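You operate a simulated robot arm through the tools that you are given. There is no shell and no other tool.

You are at the controls of a simulated robot arm. One attempt, no reset.

TASK
Unlock the lost property box and take the brown pouch out.
Fine: use the key with the word printed by the lock; open the lid wide, pouch on the grey bench, shut the lid; the key stays in, at OPEN.

It is judged by the outcome, as a careful person would: the job done as asked, and still so three seconds after it is handed in. It fails if anything else is knocked over, pushed out of place, dropped, spilled or broken. A push-on lid holds only when it is set on centred and level and pressed home; a screw cap is set on level and turned clockwise until tight.

THE ROBOT
A 6-joint arm with a four-finger gripper, fixed in place. Base frame: the origin is on the floor under the middle of its stand, x ahead of it, y to its left, z up. Lengths are in mm, angles in rad, forces in N, time in s.
It reaches about 1041 mm from its shoulder. Its first joint turns from -2.897 to 2.897 rad. Payload 3.67 kg.
The TCP is the grasp point between the finger pads, 28 mm short of the fingertips. In the tool frame z runs along the fingers and y along their closing line. The gripper opens to 112 mm; its body begins 73 mm behind the TCP.
Orientation is told as [roll, pitch, yaw] about the base's x, y, z axes, in that order, counted from this pose: with the fingers straight down and closing along the base's y, the tool's x points along the base's -x, its y along +y and its z along -z.

THE INTERFACE
- The arm moves only by the tool nudge_tool. Its argument "commands" is a list of rows, each an object of numbers (a shift or turn left out is 0, a gripper value left out holds the last): "dx", "dy", "dz": the shift along the tool's x, y, z in mm; "ax", "ay", "az": the turn, a rotation vector about the tool's x, y, z in rad; "fingers": the gripper command, from -1 (shut) to 1 (fully open), values between in proportion. In form: [{"dx": .., "dy": .., "dz": .., "ax": .., "ay": .., "az": .., "fingers": ..}, ...]. A call has 1 to 20 rows; each row is the pose to reach, as a shift and turn from the pose commanded when the call began, along the tool's axes at that moment. A row lasts 0.2 s, in which the tool goes at most 50 mm and 0.15 rad; a call with a longer step from one row to the next is refused whole, and so is a gripper value outside its range. Where a pose cannot be reached the arm comes as near as it can. A force on the tool above 90 N (or 10 N above the force at the start of the call, whichever is more), or a blocked arm, ends the call early, and 0.2 s more pass. The fingers move at their own pace (about 102.5 mm/s each) and stop on an object; they squeeze with about 20 N. The grip force told is the motor's: it shows also when the fingers shut on nothing. Time passes only in rows, and 0.2 s behind the last, so rows that repeat a pose let the fingers close. It gives the time, the measured TCP pose, the force on the tool (base axes), the opening and the grip force at its end, in the units of the frame above (readings bear some noise), with the torque about the TCP (base axes, N m) and any sound that the robot's microphone picked up, and new pictures: "views" is both (left out), scene, wrist or none.
- Cameras (640 x 400 px; columns grow to the right, rows downward): "scene" is fixed at [414.9, -662.7, 1500.4]; the picture's right is [0.94, -0.35, 0.00], its down [-0.12, -0.32, -0.94] and it looks along [0.33, 0.88, -0.35] (base axes); focal length 310 px, centre (320, 200). "wrist" rides on the gripper at [60, -18, -104] in the tool frame; the picture's right is [0.29, 0.96, 0.00], its down [-0.80, 0.24, -0.55] and it looks along [-0.53, 0.16, 0.83] (tool axes); focal length 234 px, centre (320, 200). There is no depth. A picture from a camera that has moved, and an enlarged one, comes with that camera's place and axes in the base frame and with its lens. The place of the scene camera against the robot may be out by one fixed shift of up to 25 mm in any direction.
- close_up(camera, box): a new picture of the part [left, top, right, bottom] of that camera's present view, enlarged. It takes no simulated time.
- hand_in(): hands the job in; it is judged then, once.

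Nothing tells you positions but the pictures and the camera data. Unless the task says otherwise, let go and move clear before handing in.

The tools are called after "Call:" as name(argument=value, ...) on one line, values as JSON. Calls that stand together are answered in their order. nudge_tool: Moves the arm, as the interface text tells. Its arguments: {"type":"object","properties":{"commands":{"type":"array","items":{"type":"object","properties":{"dx":{"type":"number"},"dy":{"type":"number"},"dz":{"type":"number"},"ax":{"type":"number"},"ay":{"type":"number"},"az":{"type":"number"},"fingers":{"type":"number"}}}},"views":{"type":"string","enum":["both","scene","wrist","none"]}},"required":["commands"]} The other tools are called the same way: close_up (camera, box) takes an enlarged picture of a part of a camera's view; hand_in () hands the job in.

At the start:

```text
time: 0.0
position: [459.8, 194.0, 1350.1]
orientation: [0.001, -0.001, 0.001]
wrist_force: [-0.5, -0.3, -0.4]
moment: [-0.01, 0.01, 0.06]
gripper_width: 112.0
gripper_force: 0.1
```

scene: 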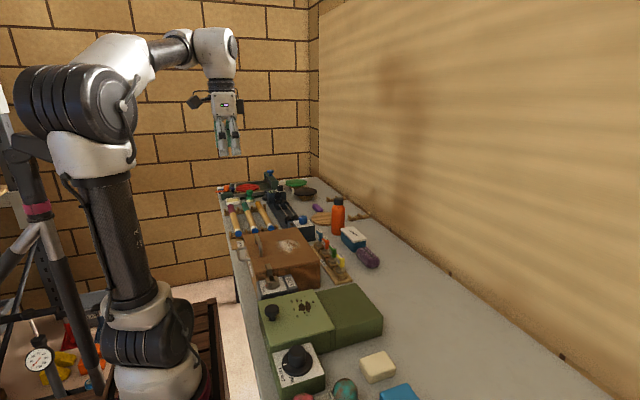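
wrist: 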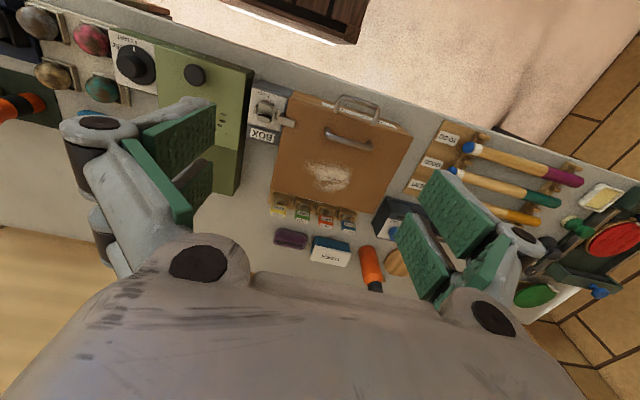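

I see a bench with a brown box (with handle on lid), keys in a rack behind it, a lock or latch unit beside it. I'll take close-ups first to read the words.

Call:
close_up(camera="wrist", box=[230, 70, 430, 195])

Call:
close_up(camera="wrist", box=[250, 180, 410, 280])

Call:
close_up(camera="scene", box=[230, 220, 390, 320])

Call:
close_up(camera="scene", box=[220, 270, 420, 400])

```text
3.20 times, centred on (330, 132) of wrist
camera zoom: at [399.3, 176.7, 1453.1], right [-0.29, 0.96, 0.0], down [0.8, 0.24, 0.55], along [0.53, 0.16, -0.83], focal length 749 px, centre (288, 416)
```

zoom: 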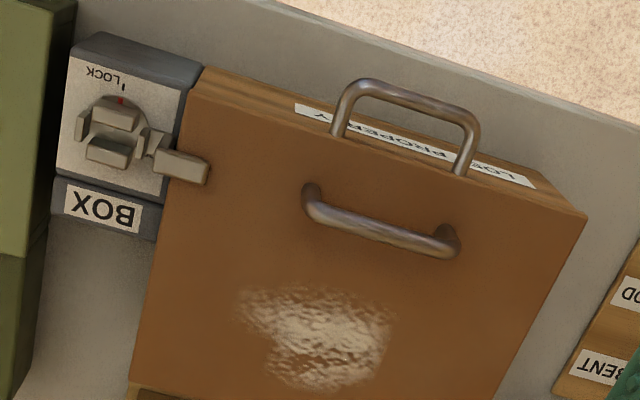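

```text
4.00 times, centred on (330, 230) of wrist
camera zoom: at [399.3, 176.7, 1453.1], right [-0.29, 0.96, 0.0], down [0.8, 0.24, 0.55], along [0.53, 0.16, -0.83], focal length 937 px, centre (280, 80)
```

zoom: 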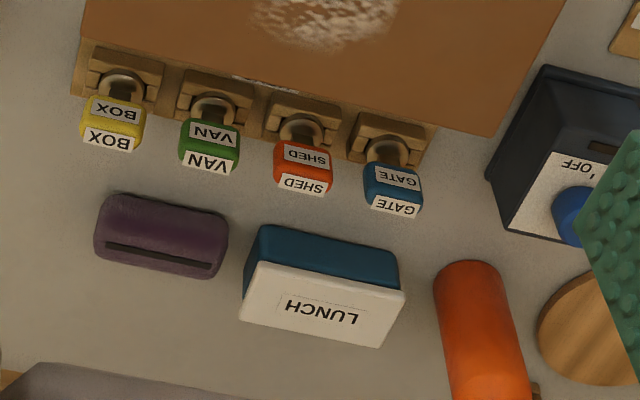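

```text
4.00 times, centred on (310, 270) of scene
camera zoom: at [414.9, -662.7, 1500.4], right [0.94, -0.35, 0.0], down [-0.12, -0.32, -0.94], along [0.33, 0.88, -0.35], focal length 1240 px, centre (360, -80)
```

zoom: 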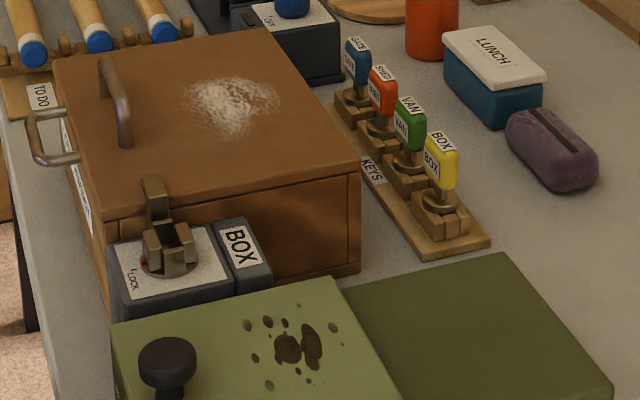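

```text
3.08 times, centred on (320, 335) of scene
camera zoom: at [414.9, -662.7, 1500.4], right [0.94, -0.35, 0.0], down [-0.12, -0.32, -0.94], along [0.33, 0.88, -0.35], focal length 954 px, centre (320, -215)
```

zoom: 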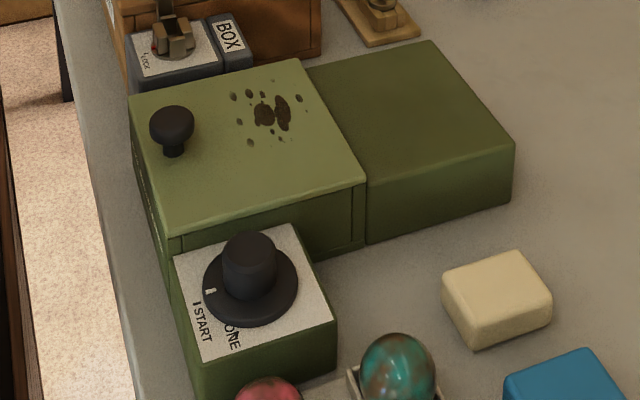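

The yellow key is tagged BOX, matching the word printed by the lock; the keys stand in a rack behind the brown box, roughly at x≈810, y≈175, z≈930. I'll move in for a closer look with the wrist camera.

Call:
nudge_tool(commands=[{"dx": -20, "dy": -10, "dz": 30}, {"dx": -40, "dy": -20, "dz": 60}, {"dx": -60, "dy": -30, "dz": 90}, {"dx": -80, "dy": -40, "dz": 120}, {"dx": -100, "dy": -44, "dz": 150}, {"dx": -100, "dy": -44, "dz": 150}])

```text
time: 1.4
position: [560.1, 151.8, 1198.1]
orientation: [0.001, 0.0, 0.001]
wrist_force: [-0.9, 0.7, 0.0]
moment: [0.0, -0.04, -0.02]
gripper_width: 112.0
gripper_force: 0.0
camera wrist: at [499.5, 133.5, 1302.5], right [-0.29, 0.96, 0.0], down [0.8, 0.24, 0.55], along [0.53, 0.16, -0.83], focal length 234 px, centre (320, 200)
```

scene: 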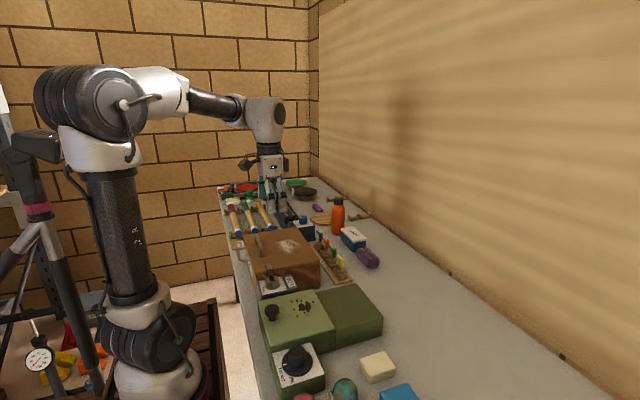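
wrist: 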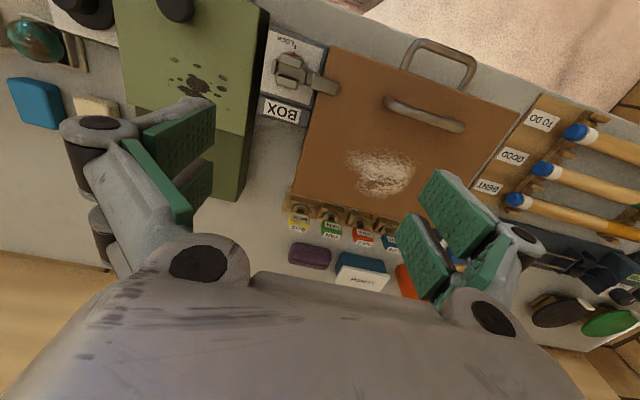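

The box, lock and key rack are clearer now; I'll zoom in on each to triangulate.

Call:
close_up(camera="wrist", box=[255, 25, 351, 85])

Call:
close_up(camera="wrist", box=[270, 180, 430, 280])

Call:
close_up(camera="wrist", box=[290, 25, 530, 175])

Call:
close_up(camera="scene", box=[240, 260, 304, 300])

Call:
close_up(camera="scene", box=[300, 225, 364, 265])

Call:
close_up(camera="scene", box=[308, 245, 356, 275])

```text
6.67 times, centred on (303, 55) of wrist
camera zoom: at [499.5, 133.5, 1302.5], right [-0.29, 0.96, 0.0], down [0.8, 0.24, 0.55], along [0.53, 0.16, -0.83], focal length 1561 px, centre (433, 1167)
```

zoom: 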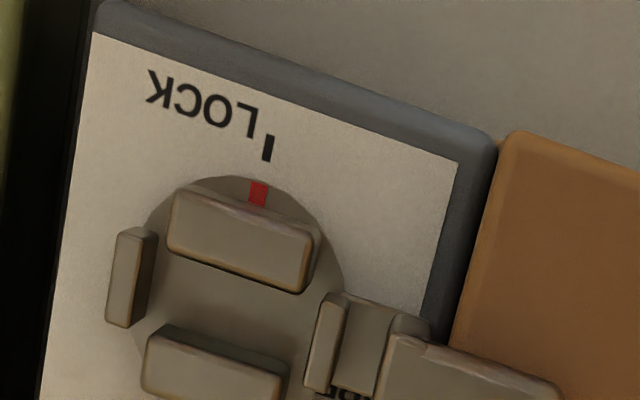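

```text
4.00 times, centred on (350, 230) of wrist
camera zoom: at [499.5, 133.5, 1302.5], right [-0.29, 0.96, 0.0], down [0.8, 0.24, 0.55], along [0.53, 0.16, -0.83], focal length 937 px, centre (200, 80)
```

zoom: 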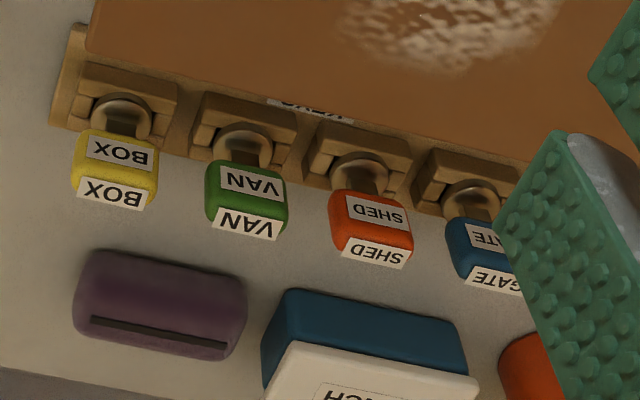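

```text
2.67 times, centred on (410, 100) of wrist
camera zoom: at [499.5, 133.5, 1302.5], right [-0.29, 0.96, 0.0], down [0.8, 0.24, 0.55], along [0.53, 0.16, -0.83], focal length 624 px, centre (80, 467)
```

zoom: 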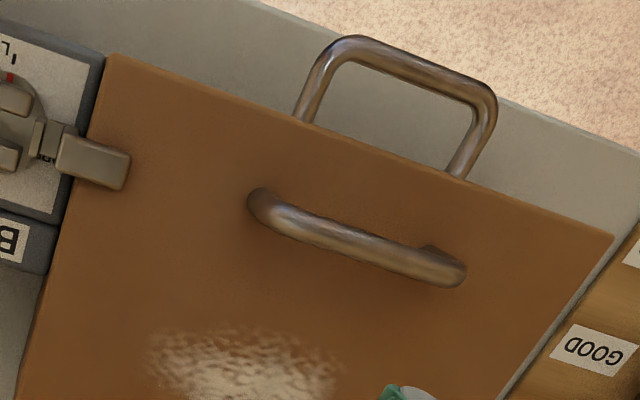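

```text
10.00 times, centred on (272, 280) of scene
camera zoom: at [414.9, -662.7, 1500.4], right [0.94, -0.35, 0.0], down [-0.12, -0.32, -0.94], along [0.33, 0.88, -0.35], focal length 3100 px, centre (800, -600)
```

zoom: 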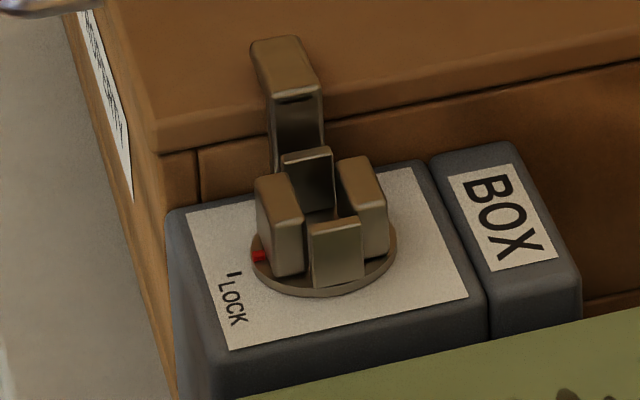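

```text
10.00 times, centred on (332, 245) of scene
camera zoom: at [414.9, -662.7, 1500.4], right [0.94, -0.35, 0.0], down [-0.12, -0.32, -0.94], along [0.33, 0.88, -0.35], focal length 3100 px, centre (200, -250)
```

zoom: 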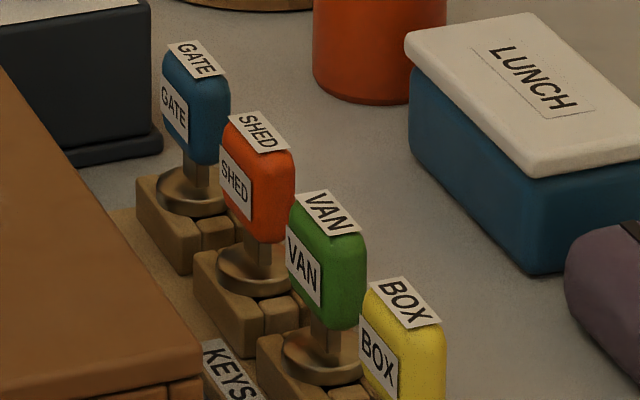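

```text
13.33 times, centred on (332, 260) of scene
camera zoom: at [414.9, -662.7, 1500.4], right [0.94, -0.35, 0.0], down [-0.12, -0.32, -0.94], along [0.33, 0.88, -0.35], focal length 4134 px, centre (160, -600)
```

zoom: 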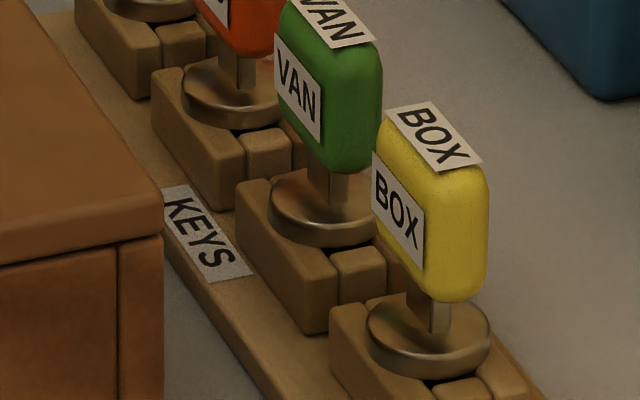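

I need to know the finger geometry and get a better triangulation; I'll zoom in on the fingers first.

Call:
close_up(camera="wrist", box=[50, 80, 306, 240])

Call:
close_up(camera="wrist", box=[370, 150, 610, 350])

Call:
close_up(camera="scene", box=[230, 130, 326, 210])

```text
2.50 times, centred on (178, 160) of wrist
camera zoom: at [499.5, 133.5, 1302.5], right [-0.29, 0.96, 0.0], down [0.8, 0.24, 0.55], along [0.53, 0.16, -0.83], focal length 585 px, centre (675, 300)
```

zoom: 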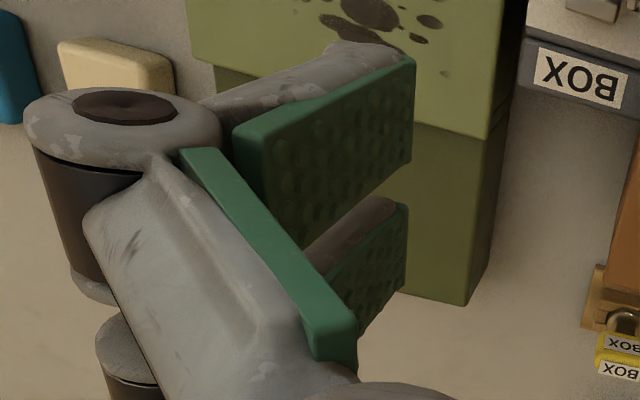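

```text
2.00 times, centred on (490, 250) of wrist
camera zoom: at [499.5, 133.5, 1302.5], right [-0.29, 0.96, 0.0], down [0.8, 0.24, 0.55], along [0.53, 0.16, -0.83], focal length 468 px, centre (-20, 100)
```

zoom: 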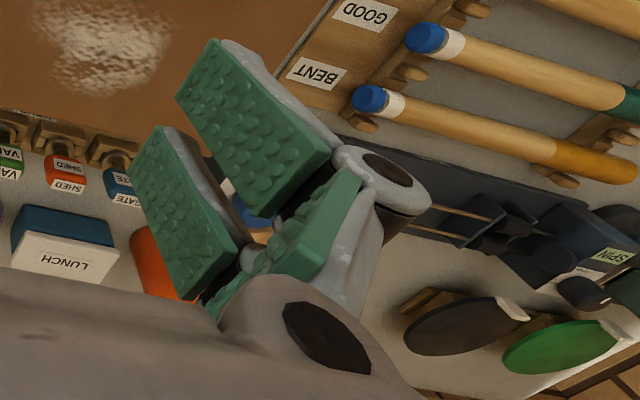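

```text
5.00 times, centred on (278, 170) of scene
camera zoom: at [414.9, -662.7, 1500.4], right [0.94, -0.35, 0.0], down [-0.12, -0.32, -0.94], along [0.33, 0.88, -0.35], focal length 1550 px, centre (530, 350)
```

zoom: 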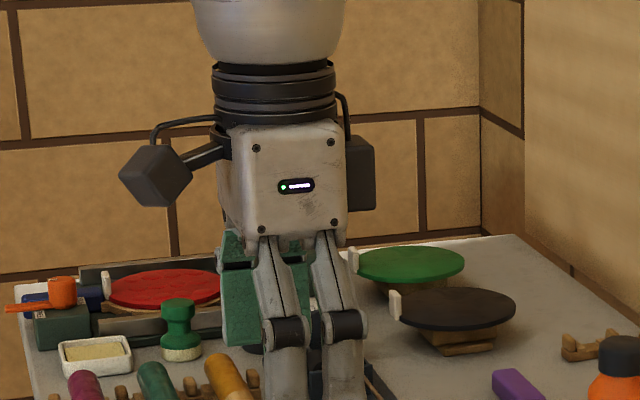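

The gripper has two fingers per side with a small gap between them. I'll shift sideways and down for a second view with a good baseline.

Call:
nudge_tool(commands=[{"dx": -20, "dy": -30, "dz": 20}, {"dx": -40, "dy": -60, "dz": 40}, {"dx": -60, "dy": -90, "dz": 60}, {"dx": -70, "dy": -110, "dz": 70}, {"dx": -70, "dy": -110, "dz": 70}], views="wrist")

Call:
close_up(camera="wrist", box=[240, 20, 560, 220])

```text
time: 2.6
position: [628.2, 40.0, 1128.6]
orientation: [0.0, 0.001, 0.001]
wrist_force: [-0.1, -0.3, 0.5]
moment: [0.02, 0.02, -0.03]
gripper_width: 111.8
gripper_force: 0.0
camera wrist: at [567.5, 22.5, 1232.9], right [-0.29, 0.96, 0.0], down [0.8, 0.24, 0.55], along [0.53, 0.16, -0.83], focal length 234 px, centre (320, 200)
```

wrist: 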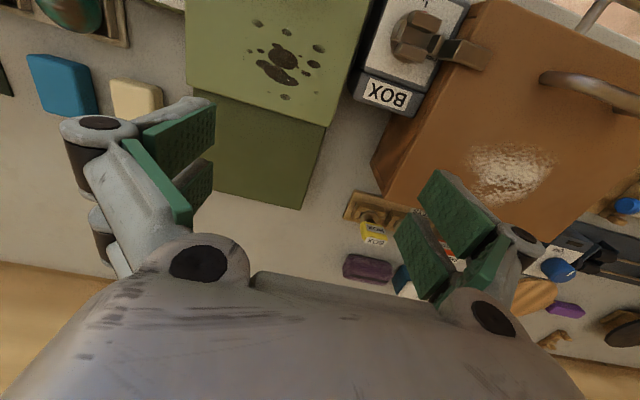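

```text
2.00 times, centred on (400, 120) of wrist
camera zoom: at [567.5, 22.5, 1232.9], right [-0.29, 0.96, 0.0], down [0.8, 0.24, 0.55], along [0.53, 0.16, -0.83], focal length 468 px, centre (160, 360)
```

zoom: 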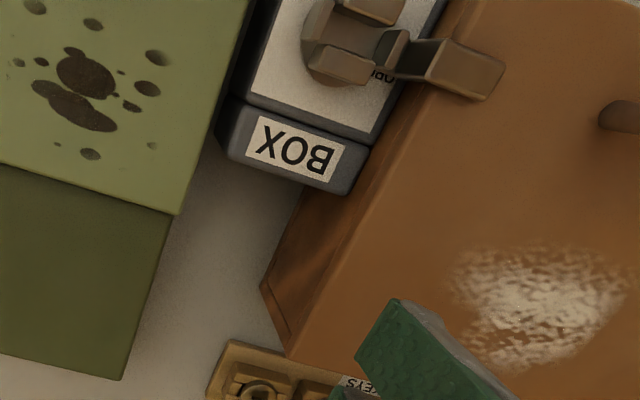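

Call:
close_up(camera="wrist", box=[330, 180, 426, 260])

Call:
close_up(camera="wrist", box=[350, 0, 510, 120])

```text
5.00 times, centred on (378, 220) of wrist
camera zoom: at [567.5, 22.5, 1232.9], right [-0.29, 0.96, 0.0], down [0.8, 0.24, 0.55], along [0.53, 0.16, -0.83], focal length 1171 px, centre (30, 100)
```

zoom: 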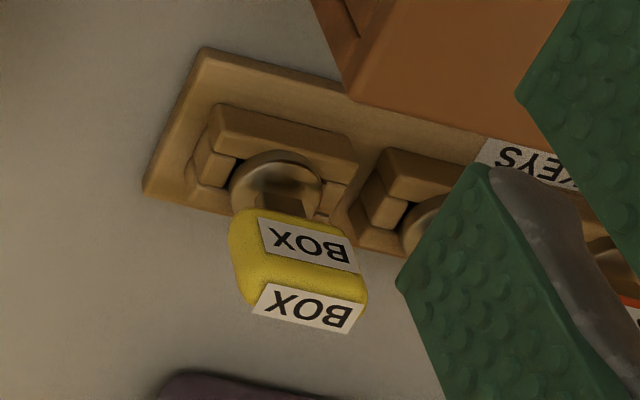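

```text
3.33 times, centred on (430, 60) of wrist
camera zoom: at [567.5, 22.5, 1232.9], right [-0.29, 0.96, 0.0], down [0.8, 0.24, 0.55], along [0.53, 0.16, -0.83], focal length 781 px, centre (-47, 667)
```

zoom: 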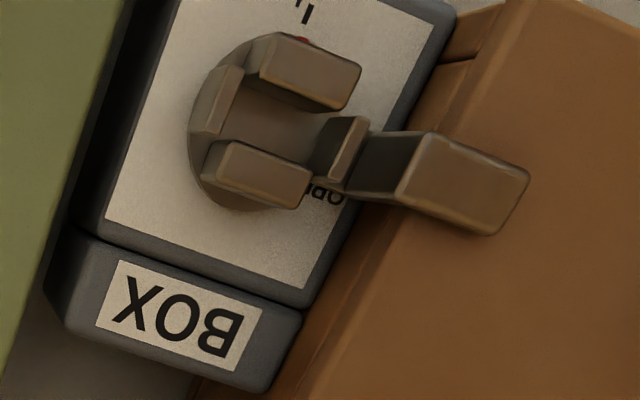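

Key tag triangulates to about (783,176), top at z≈970; lid top ≈988; bench ≈880; lock socket near (540,105). I'll view the lock more squarely now.

Call:
nudge_tool(commands=[{"dx": 40, "dy": 3, "dz": 5}, {"dx": 80, "dy": 6, "dz": 10}, {"dx": 120, "dy": 10, "dz": 15}, {"dx": 160, "dy": 10, "dz": 20}, {"dx": 160, "dy": 10, "dz": 20}], views="wrist")

Call:
close_up(camera="wrist", box=[260, 120, 420, 220])

Call:
close_up(camera="wrist", box=[320, 20, 640, 220])

```text
time: 3.8
position: [467.3, 50.5, 1109.3]
orientation: [-0.002, -0.001, 0.0]
wrist_force: [0.1, -0.1, 0.6]
moment: [0.0, 0.02, 0.02]
gripper_width: 112.1
gripper_force: 0.0
camera wrist: at [407.6, 33.2, 1213.1], right [-0.29, 0.96, 0.0], down [0.8, 0.24, 0.55], along [0.53, 0.16, -0.83], focal length 234 px, centre (320, 200)
```

wrist: 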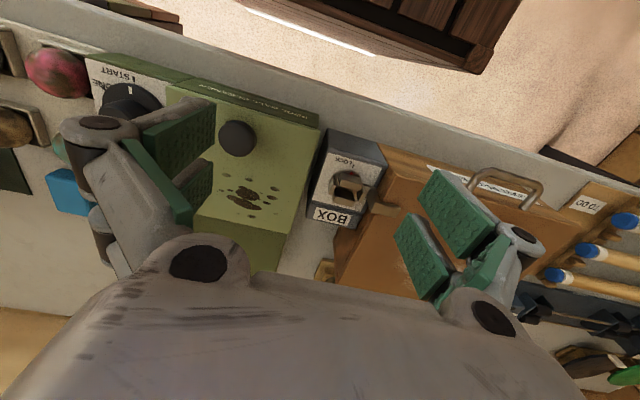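

```text
4.00 times, centred on (340, 170) of wrist
camera zoom: at [407.6, 33.2, 1213.1], right [-0.29, 0.96, 0.0], down [0.8, 0.24, 0.55], along [0.53, 0.16, -0.83], focal length 937 px, centre (240, 320)
```

zoom: 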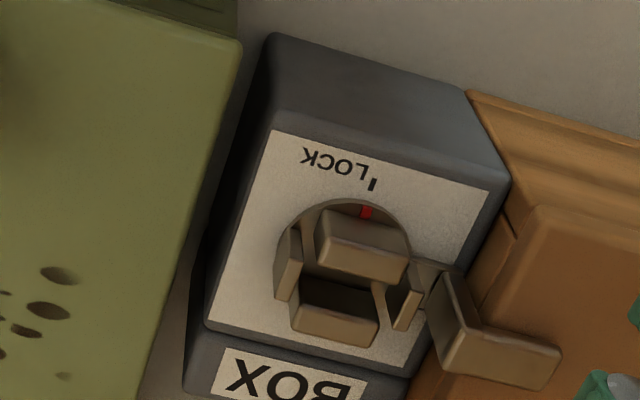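

```text
2.00 times, centred on (480, 120) of wrist
camera zoom: at [407.6, 33.2, 1213.1], right [-0.29, 0.96, 0.0], down [0.8, 0.24, 0.55], along [0.53, 0.16, -0.83], focal length 468 px, centre (0, 360)
```

zoom: 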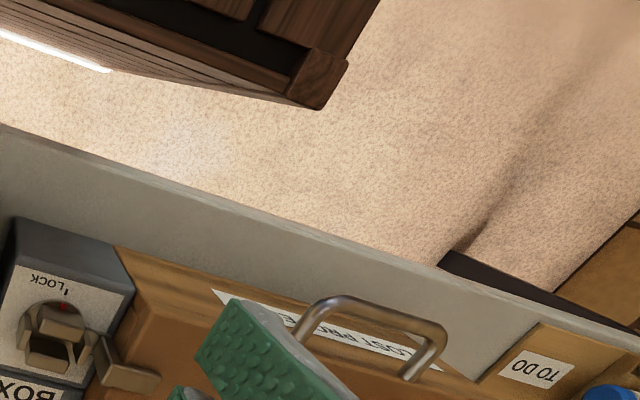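

Good view of the socket. I'll take a second one from further left for stereo.

Call:
nudge_tool(commands=[{"dy": 30, "dx": 10}, {"dy": 60, "dx": 20}, {"dy": 90, "dx": 30}, {"dy": 100, "dx": 30}, {"dy": 100, "dx": 30}], views="wrist")

Call:
close_up(camera="wrist", box=[180, 120, 340, 220])

Call:
close_up(camera="wrist", box=[240, 120, 480, 270])

```text
time: 5.0
position: [439.3, 150.9, 1109.6]
orientation: [0.001, -0.001, 0.002]
wrist_force: [0.1, 0.5, -0.2]
moment: [0.0, -0.02, -0.01]
gripper_width: 112.0
gripper_force: 0.0
camera wrist: at [378.4, 134.6, 1213.2], right [-0.29, 0.96, 0.0], down [0.8, 0.24, 0.55], along [0.53, 0.16, -0.83], focal length 234 px, centre (320, 200)
```

wrist: 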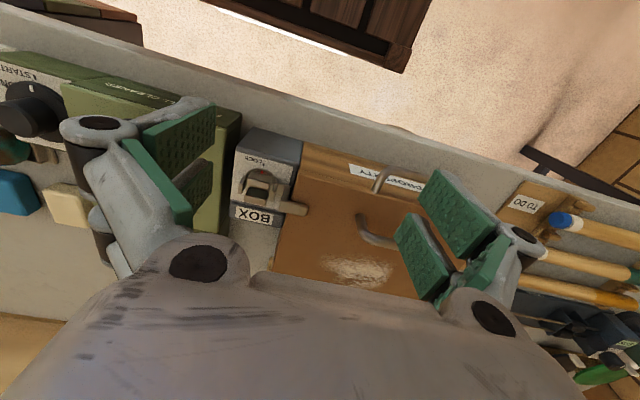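

```text
4.00 times, centred on (260, 170) of wrist
camera zoom: at [378.4, 134.6, 1213.2], right [-0.29, 0.96, 0.0], down [0.8, 0.24, 0.55], along [0.53, 0.16, -0.83], focal length 937 px, centre (560, 320)
```

zoom: 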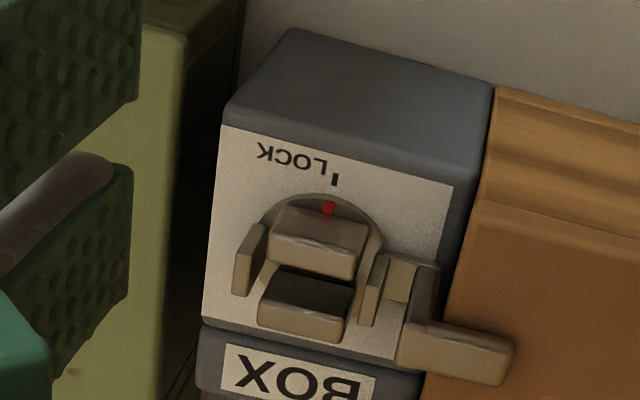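

```text
2.67 times, centred on (360, 195) of wrist
camera zoom: at [378.4, 134.6, 1213.2], right [-0.29, 0.96, 0.0], down [0.8, 0.24, 0.55], along [0.53, 0.16, -0.83], focal length 624 px, centre (213, 213)
```

zoom: 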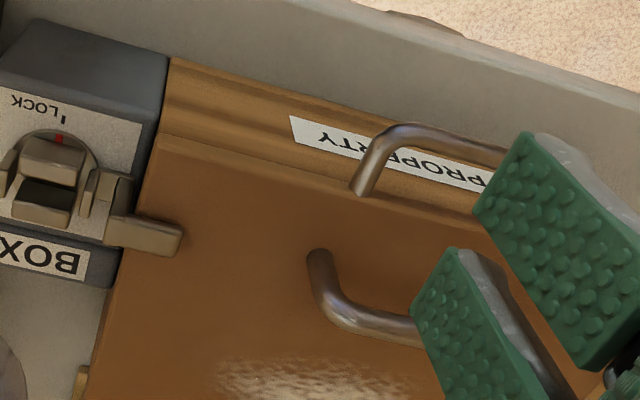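

I'll zoom further on the socket from here.

Call:
close_up(camera="wrist", box=[228, 155, 324, 215])

```text
6.67 times, centred on (276, 185) of wrist
camera zoom: at [378.4, 134.6, 1213.2], right [-0.29, 0.96, 0.0], down [0.8, 0.24, 0.55], along [0.53, 0.16, -0.83], focal length 1561 px, centre (613, 300)
```

zoom: 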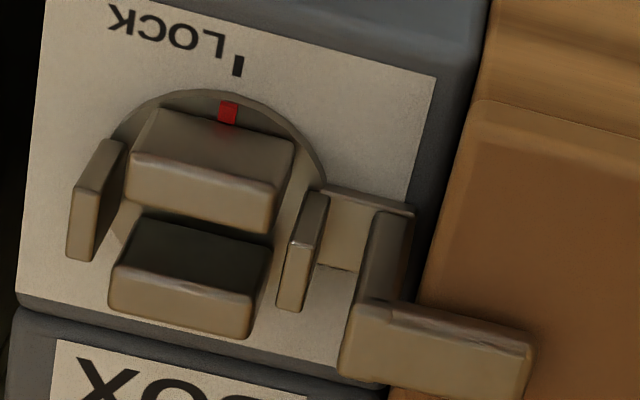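

I have the socket slot at about (537, 104), 13×33 mm, block tops z≈984. Now I'll look at the handles and lid seam from the scene camera and this view.

Call:
close_up(camera="scene", box=[228, 230, 292, 270])

Call:
close_up(camera="scene", box=[260, 225, 340, 295])

Call:
close_up(camera="wrist", box=[340, 140, 436, 200])

```text
10.00 times, centred on (260, 250) of scene
camera zoom: at [414.9, -662.7, 1500.4], right [0.94, -0.35, 0.0], down [-0.12, -0.32, -0.94], along [0.33, 0.88, -0.35], focal length 3100 px, centre (920, -300)
```

zoom: 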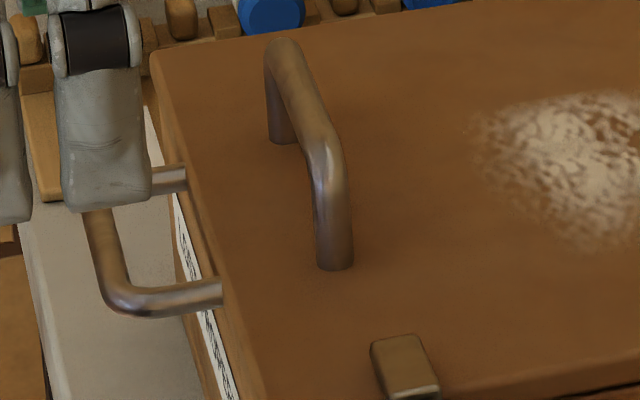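

```text
5.71 times, centred on (300, 260) of scene
camera zoom: at [414.9, -662.7, 1500.4], right [0.94, -0.35, 0.0], down [-0.12, -0.32, -0.94], along [0.33, 0.88, -0.35], focal length 1772 px, centre (434, -143)
```

zoom: 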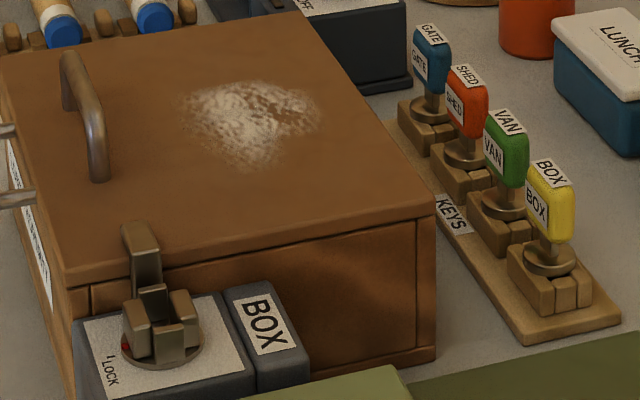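

```text
6.67 times, centred on (388, 170) of wrist
camera zoom: at [378.4, 134.6, 1213.2], right [-0.29, 0.96, 0.0], down [0.8, 0.24, 0.55], along [0.53, 0.16, -0.83], focal length 1561 px, centre (-133, 400)
```

zoom: 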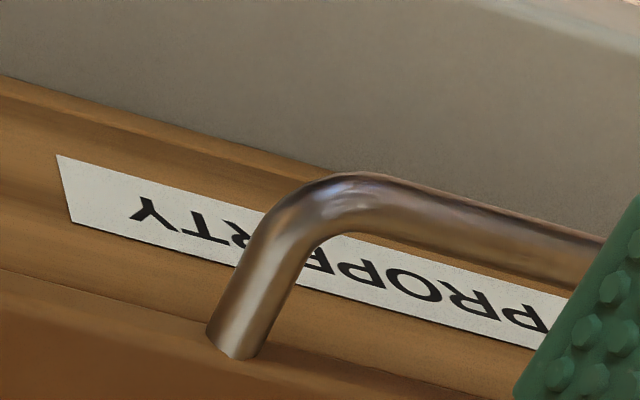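

Both handles belong to the lid (hinge at the rear, +x side). Next I'll go above the yellow BOX key with the hand turned 90° so the fingers close across the tag's thin side, with fingers partly open.

Call:
nudge_tool(commands=[{"dx": -31.2, "dy": 2.4, "dz": 0, "az": -0.1428, "fingers": -0.1}, {"dx": -62.4, "dy": 4.7, "dz": 0, "az": -0.2856}, {"dx": -93.5, "dy": 7.1, "dz": 0, "az": -0.4284}, {"dx": -124.7, "dy": 9.5, "dz": 0, "az": -0.5712}, {"dx": -155.9, "dy": 11.8, "dz": 0, "az": -0.714}, {"dx": -187.1, "dy": 14.2, "dz": 0, "az": -0.8568}, {"dx": -218.3, "dy": 16.5, "dz": 0, "az": -0.9996}, {"dx": -249.5, "dy": 18.9, "dz": 0, "az": -1.1424}, {"dx": -280.6, "dy": 21.3, "dz": 0, "az": -1.2852}, {"dx": -311.8, "dy": 23.6, "dz": 0, "az": -1.428}, {"dx": -343, "dy": 26, "dz": 0, "az": -1.5708}, {"dx": -343, "dy": 26, "dz": 0, "az": -1.5708}])

```text
time: 7.6
position: [781.9, 177.1, 1108.6]
orientation: [0.0, 0.0, 1.573]
wrist_force: [-0.1, 0.2, -0.3]
moment: [0.0, 0.01, 0.01]
gripper_width: 50.4
gripper_force: 0.1
camera wrist: at [800.1, 118.2, 1212.6], right [-0.96, -0.29, 0.0], down [-0.24, 0.8, 0.55], along [-0.16, 0.53, -0.83], focal length 234 px, centre (320, 200)
```

scene: 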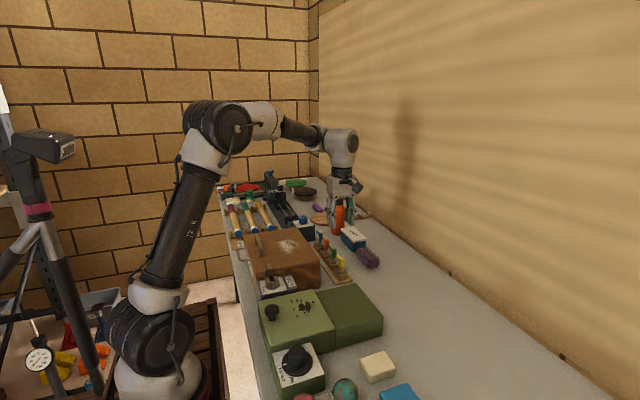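
wrist: 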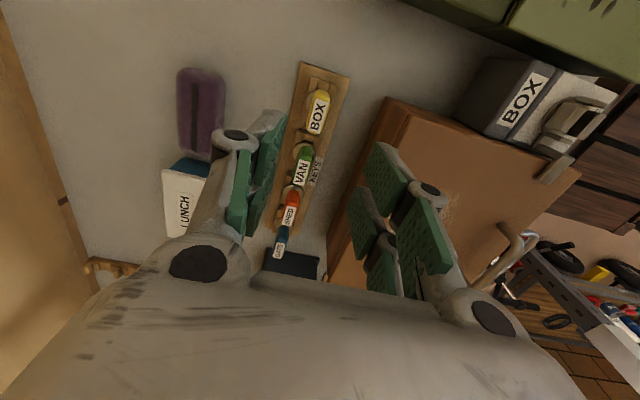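

The key lies roughly under the hand. I'll zoom in to check alignment.

Call:
close_up(camera="wrist", box=[272, 70, 368, 130])

Call:
close_up(camera="wrist", box=[220, 50, 460, 300])

```text
6.67 times, centred on (320, 100) of wrist
camera zoom: at [800.1, 118.2, 1212.6], right [-0.96, -0.29, 0.0], down [-0.24, 0.8, 0.55], along [-0.16, 0.53, -0.83], focal length 1561 px, centre (320, 867)
```

zoom: 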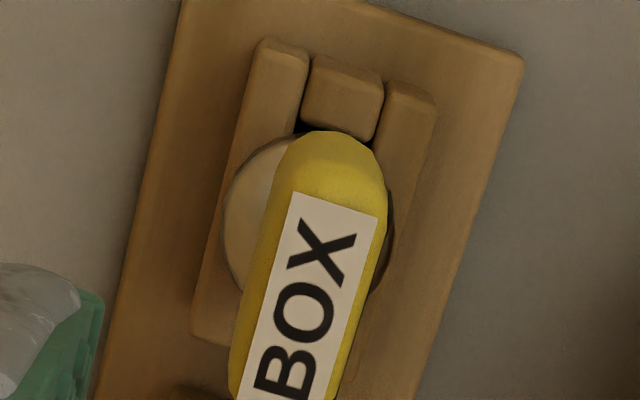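

```text
1.60 times, centred on (340, 175) of wrist
camera zoom: at [800.1, 118.2, 1212.6], right [-0.96, -0.29, 0.0], down [-0.24, 0.8, 0.55], along [-0.16, 0.53, -0.83], focal length 375 px, centre (288, 240)
```

zoom: 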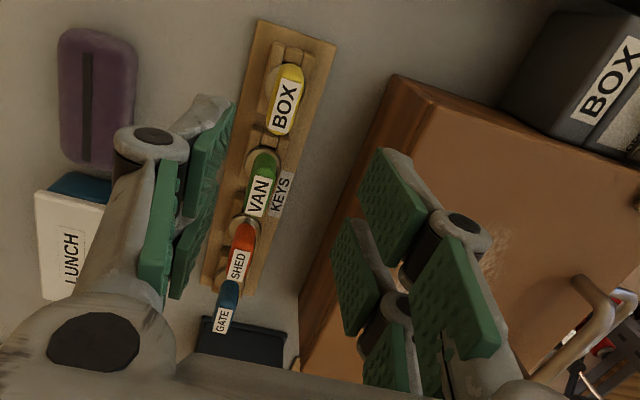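

Relative to the hand, the key axis is about +2.7 mm in x. I'll correct that and descend to just above the tag, then check.

Call:
nudge_tool(commands=[{"dy": -1, "dz": 35}, {"dy": -2.7, "dz": 70}, {"dy": -2.7, "dz": 104}, {"dy": -2.7, "dz": 104}], views="both")

Call:
close_up(camera="wrist", box=[250, 90, 410, 210])

Call:
close_up(camera="scene", box=[290, 190, 386, 290])

```text
time: 8.6
position: [785.1, 176.1, 1005.6]
orientation: [0.0, 0.0, 1.572]
wrist_force: [-0.2, 0.0, 0.4]
moment: [-0.02, -0.01, 0.03]
gripper_width: 50.4
gripper_force: 0.0
camera wrist: at [803.3, 117.4, 1109.0], right [-0.96, -0.29, 0.0], down [-0.24, 0.8, 0.55], along [-0.16, 0.53, -0.83], focal length 234 px, centre (320, 200)
```

scene: 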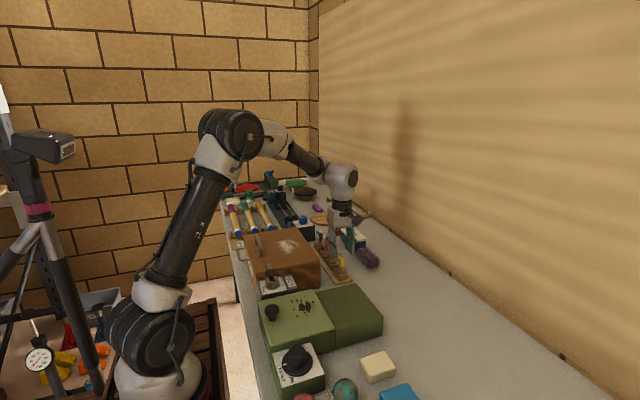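
wrist: 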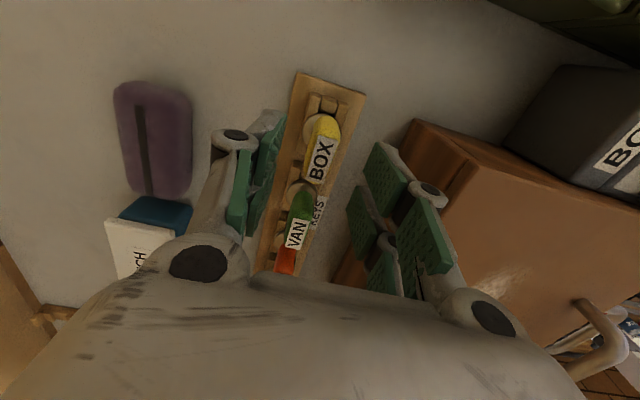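

```text
3.33 times, centred on (330, 150) of wrist
camera zoom: at [803.3, 117.4, 1109.0], right [-0.96, -0.29, 0.0], down [-0.24, 0.8, 0.55], along [-0.16, 0.53, -0.83], focal length 781 px, centre (287, 367)
```

zoom: 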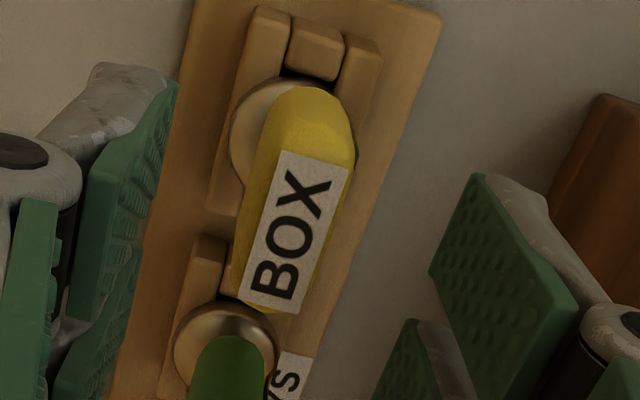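

```text
4.00 times, centred on (338, 240) of scene
camera zoom: at [414.9, -662.7, 1500.4], right [0.94, -0.35, 0.0], down [-0.12, -0.32, -0.94], along [0.33, 0.88, -0.35], focal length 1240 px, centre (248, 40)
```

zoom: 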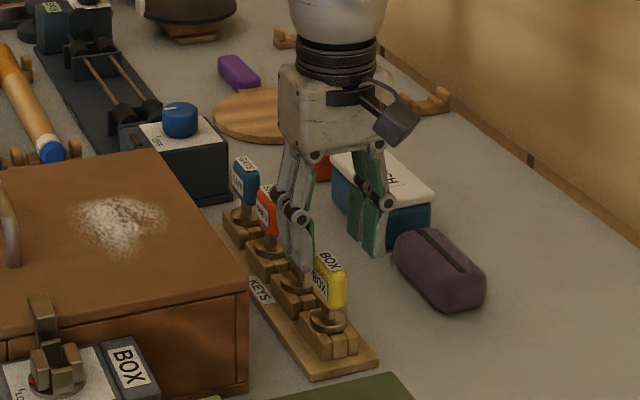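

The tag is centred between the fingers within half a millimetre. Descending to grip the tag.

Call:
nudge_tool(commands=[{"dz": 26, "fingers": -0.1}, {"dz": 52, "fingers": -0.1}, {"dz": 52, "fingers": -0.1}], views="both")

Call:
close_up(camera="wrist", box=[250, 120, 410, 240])

Call:
close_up(camera="scene", box=[300, 210, 380, 290])

```text
time: 9.4
position: [783.7, 175.0, 953.5]
orientation: [0.0, 0.002, 1.573]
wrist_force: [-1.0, -0.2, 0.6]
moment: [0.02, -0.01, 0.01]
gripper_width: 50.5
gripper_force: 0.1
camera wrist: at [802.1, 116.8, 1057.2], right [-0.96, -0.29, 0.0], down [-0.24, 0.8, 0.55], along [-0.16, 0.53, -0.83], focal length 234 px, centre (320, 200)
```

scene: 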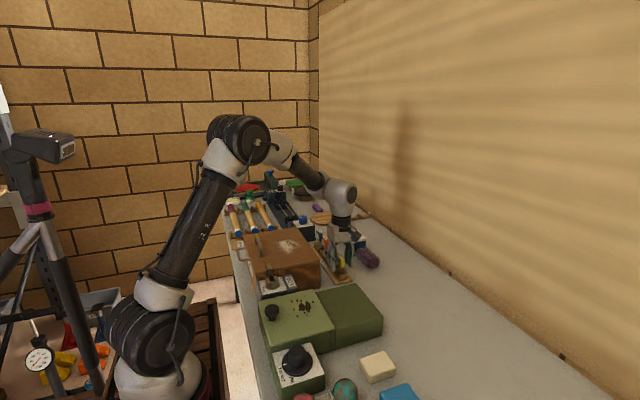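
wrist: 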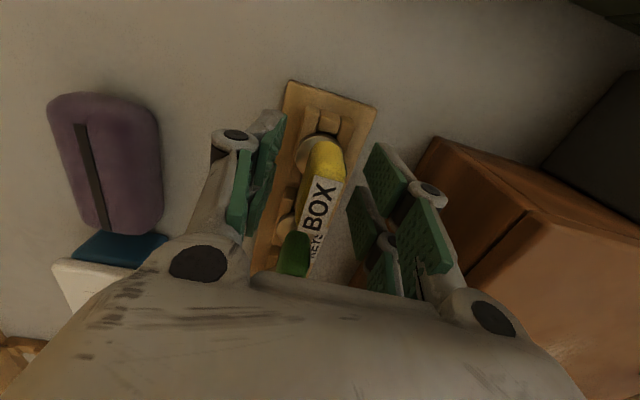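

```text
3.33 times, centred on (330, 180) of wrist
camera zoom: at [802.1, 116.8, 1057.2], right [-0.96, -0.29, 0.0], down [-0.24, 0.8, 0.55], along [-0.16, 0.53, -0.83], focal length 781 px, centre (287, 267)
```

zoom: 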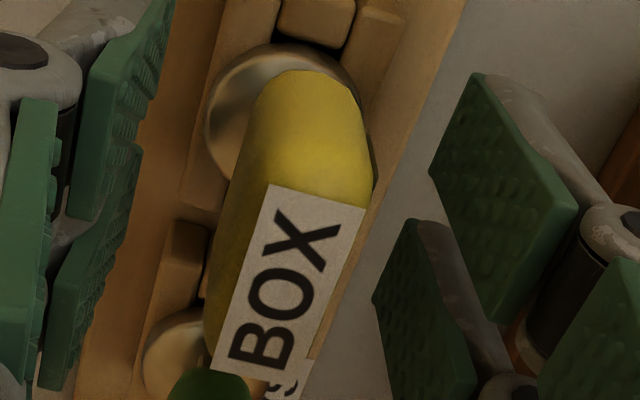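

```text
5.00 times, centred on (340, 250) of scene
camera zoom: at [414.9, -662.7, 1500.4], right [0.94, -0.35, 0.0], down [-0.12, -0.32, -0.94], along [0.33, 0.88, -0.35], focal length 1550 px, centre (220, -50)
```

zoom: 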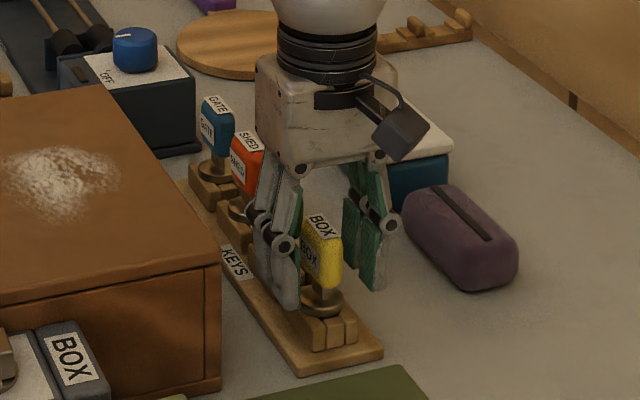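

Fingers straddle the tag cleanly; closing now.

Call:
nudge_tool(commands=[{"fingers": -0.4}, {"fingers": -0.7}, {"fingers": -1}, {"fingers": -1}, {"fingers": -1}], views="wrist")

Call:
close_up(camera="scene", box=[300, 210, 380, 290])

Call:
close_up(camera="wrist", box=[250, 120, 410, 240])

```text
time: 10.6
position: [784.5, 176.1, 953.4]
orientation: [0.0, 0.0, 1.572]
wrist_force: [0.0, -0.1, -0.1]
moment: [-0.03, 0.02, -0.03]
gripper_width: 16.8
gripper_force: 20.2
camera wrist: at [802.1, 116.8, 1057.4], right [-0.96, -0.29, 0.0], down [-0.24, 0.8, 0.55], along [-0.16, 0.53, -0.83], focal length 234 px, centre (320, 200)
```

wrist: 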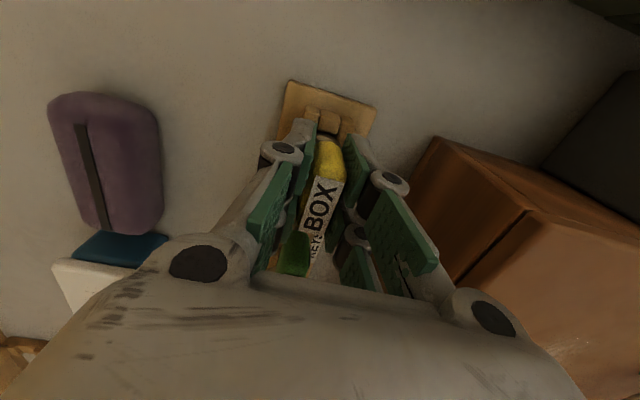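

```text
5.00 times, centred on (340, 250) of scene
camera zoom: at [414.9, -662.7, 1500.4], right [0.94, -0.35, 0.0], down [-0.12, -0.32, -0.94], along [0.33, 0.88, -0.35], focal length 1550 px, centre (220, -50)
```

zoom: 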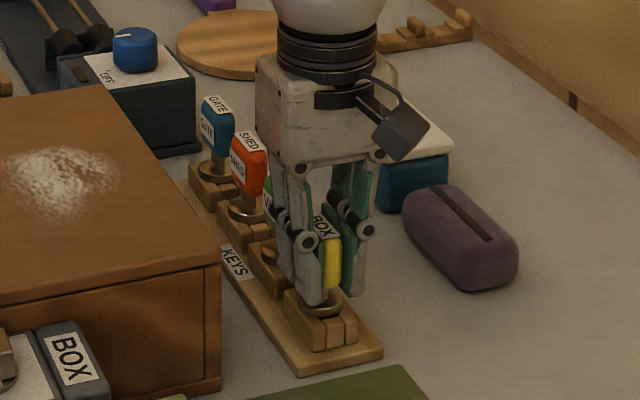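

```text
3.33 times, centred on (330, 180) of wrist
camera zoom: at [802.1, 116.8, 1057.4], right [-0.96, -0.29, 0.0], down [-0.24, 0.8, 0.55], along [-0.16, 0.53, -0.83], focal length 781 px, centre (287, 267)
```

zoom: 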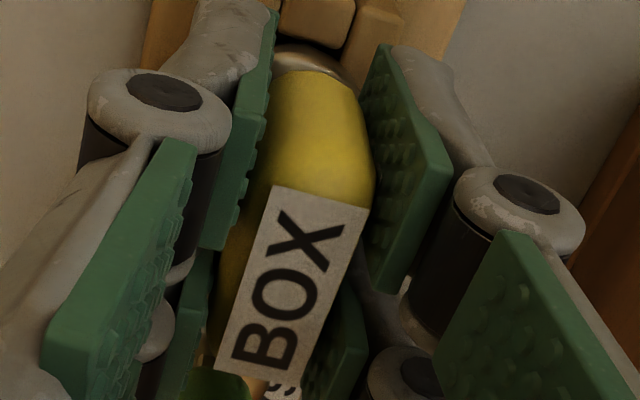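

The tag is gripped (16.8 mm, 20 N). Lifting straight up.

Call:
nudge_tool(commands=[{"dz": -10, "fingers": -1}, {"dz": -25, "fingers": -1}, {"dz": -50, "fingers": -1}, {"dz": -85, "fingers": -1}, {"dz": -120, "fingers": -1}, {"dz": -146, "fingers": -1}, {"dz": -146, "fingers": -1}], views="both")

Call:
close_up(camera="scene", box=[300, 170, 380, 250])

Call:
close_up(camera="wrist", box=[250, 60, 410, 240])

```text
time: 12.2
position: [786.1, 176.4, 1100.7]
orientation: [-0.001, -0.002, 1.573]
wrist_force: [0.4, -0.8, -0.1]
moment: [0.03, 0.02, 0.02]
gripper_width: 17.4
gripper_force: 20.0
camera wrist: at [803.3, 118.6, 1204.1], right [-0.96, -0.29, 0.0], down [-0.24, 0.8, 0.55], along [-0.16, 0.53, -0.83], focal length 234 px, centre (320, 200)
```

scene: 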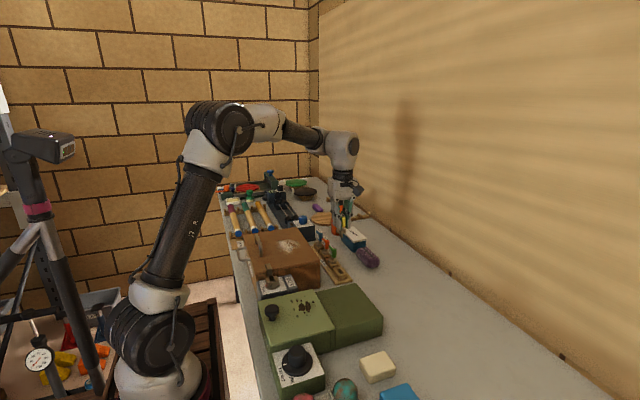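
wrist: 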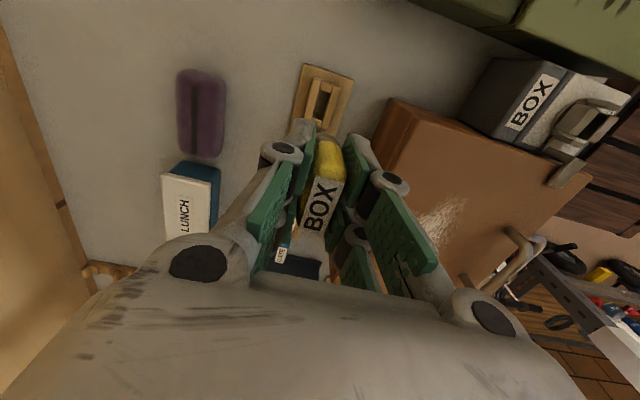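

```text
5.00 times, centred on (340, 210) of scene
camera zoom: at [414.9, -662.7, 1500.4], right [0.94, -0.35, 0.0], down [-0.12, -0.32, -0.94], along [0.33, 0.88, -0.35], focal length 1550 px, centre (220, 150)
```

zoom: 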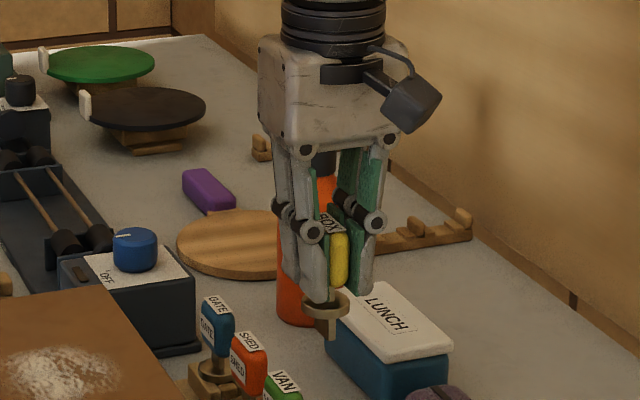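

```text
2.22 times, centred on (330, 150) of wrist
camera zoom: at [803.3, 118.6, 1204.1], right [-0.96, -0.29, 0.0], down [-0.24, 0.8, 0.55], along [-0.16, 0.53, -0.83], focal length 520 px, centre (298, 311)
```

zoom: 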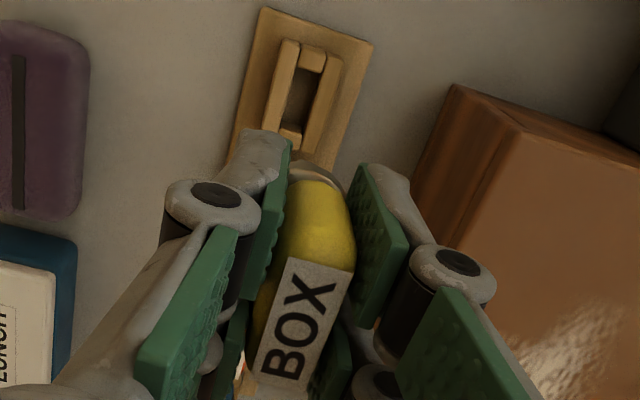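

The key is out. I'll look at its bit to see the shape and the orientation.

Call:
close_up(camera="scene", box=[330, 215, 362, 245])

Call:
close_up(camera="wrist", box=[280, 55, 376, 125])

```text
13.33 times, centred on (346, 230) of scene
camera zoom: at [414.9, -662.7, 1500.4], right [0.94, -0.35, 0.0], down [-0.12, -0.32, -0.94], along [0.33, 0.88, -0.35], focal length 4134 px, centre (-27, -200)
```

zoom: 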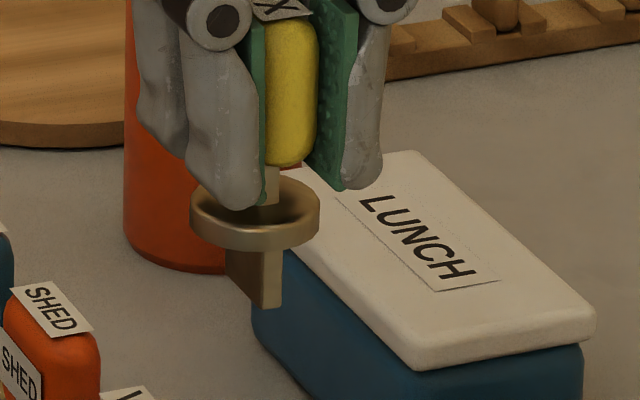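

```text
5.71 times, centred on (328, 90) of wrist
camera zoom: at [803.3, 118.6, 1204.1], right [-0.96, -0.29, 0.0], down [-0.24, 0.8, 0.55], along [-0.16, 0.53, -0.83], focal length 1338 px, centre (274, 829)
```

zoom: 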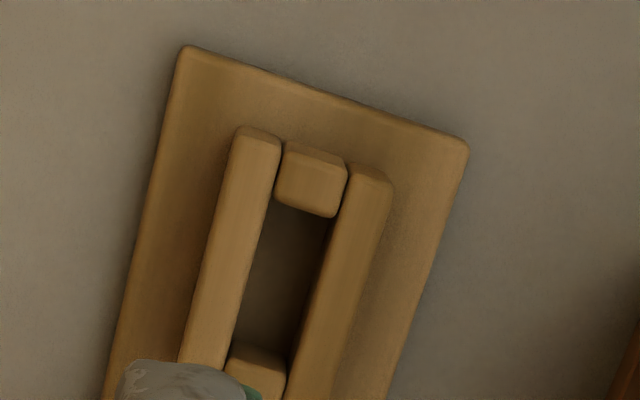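

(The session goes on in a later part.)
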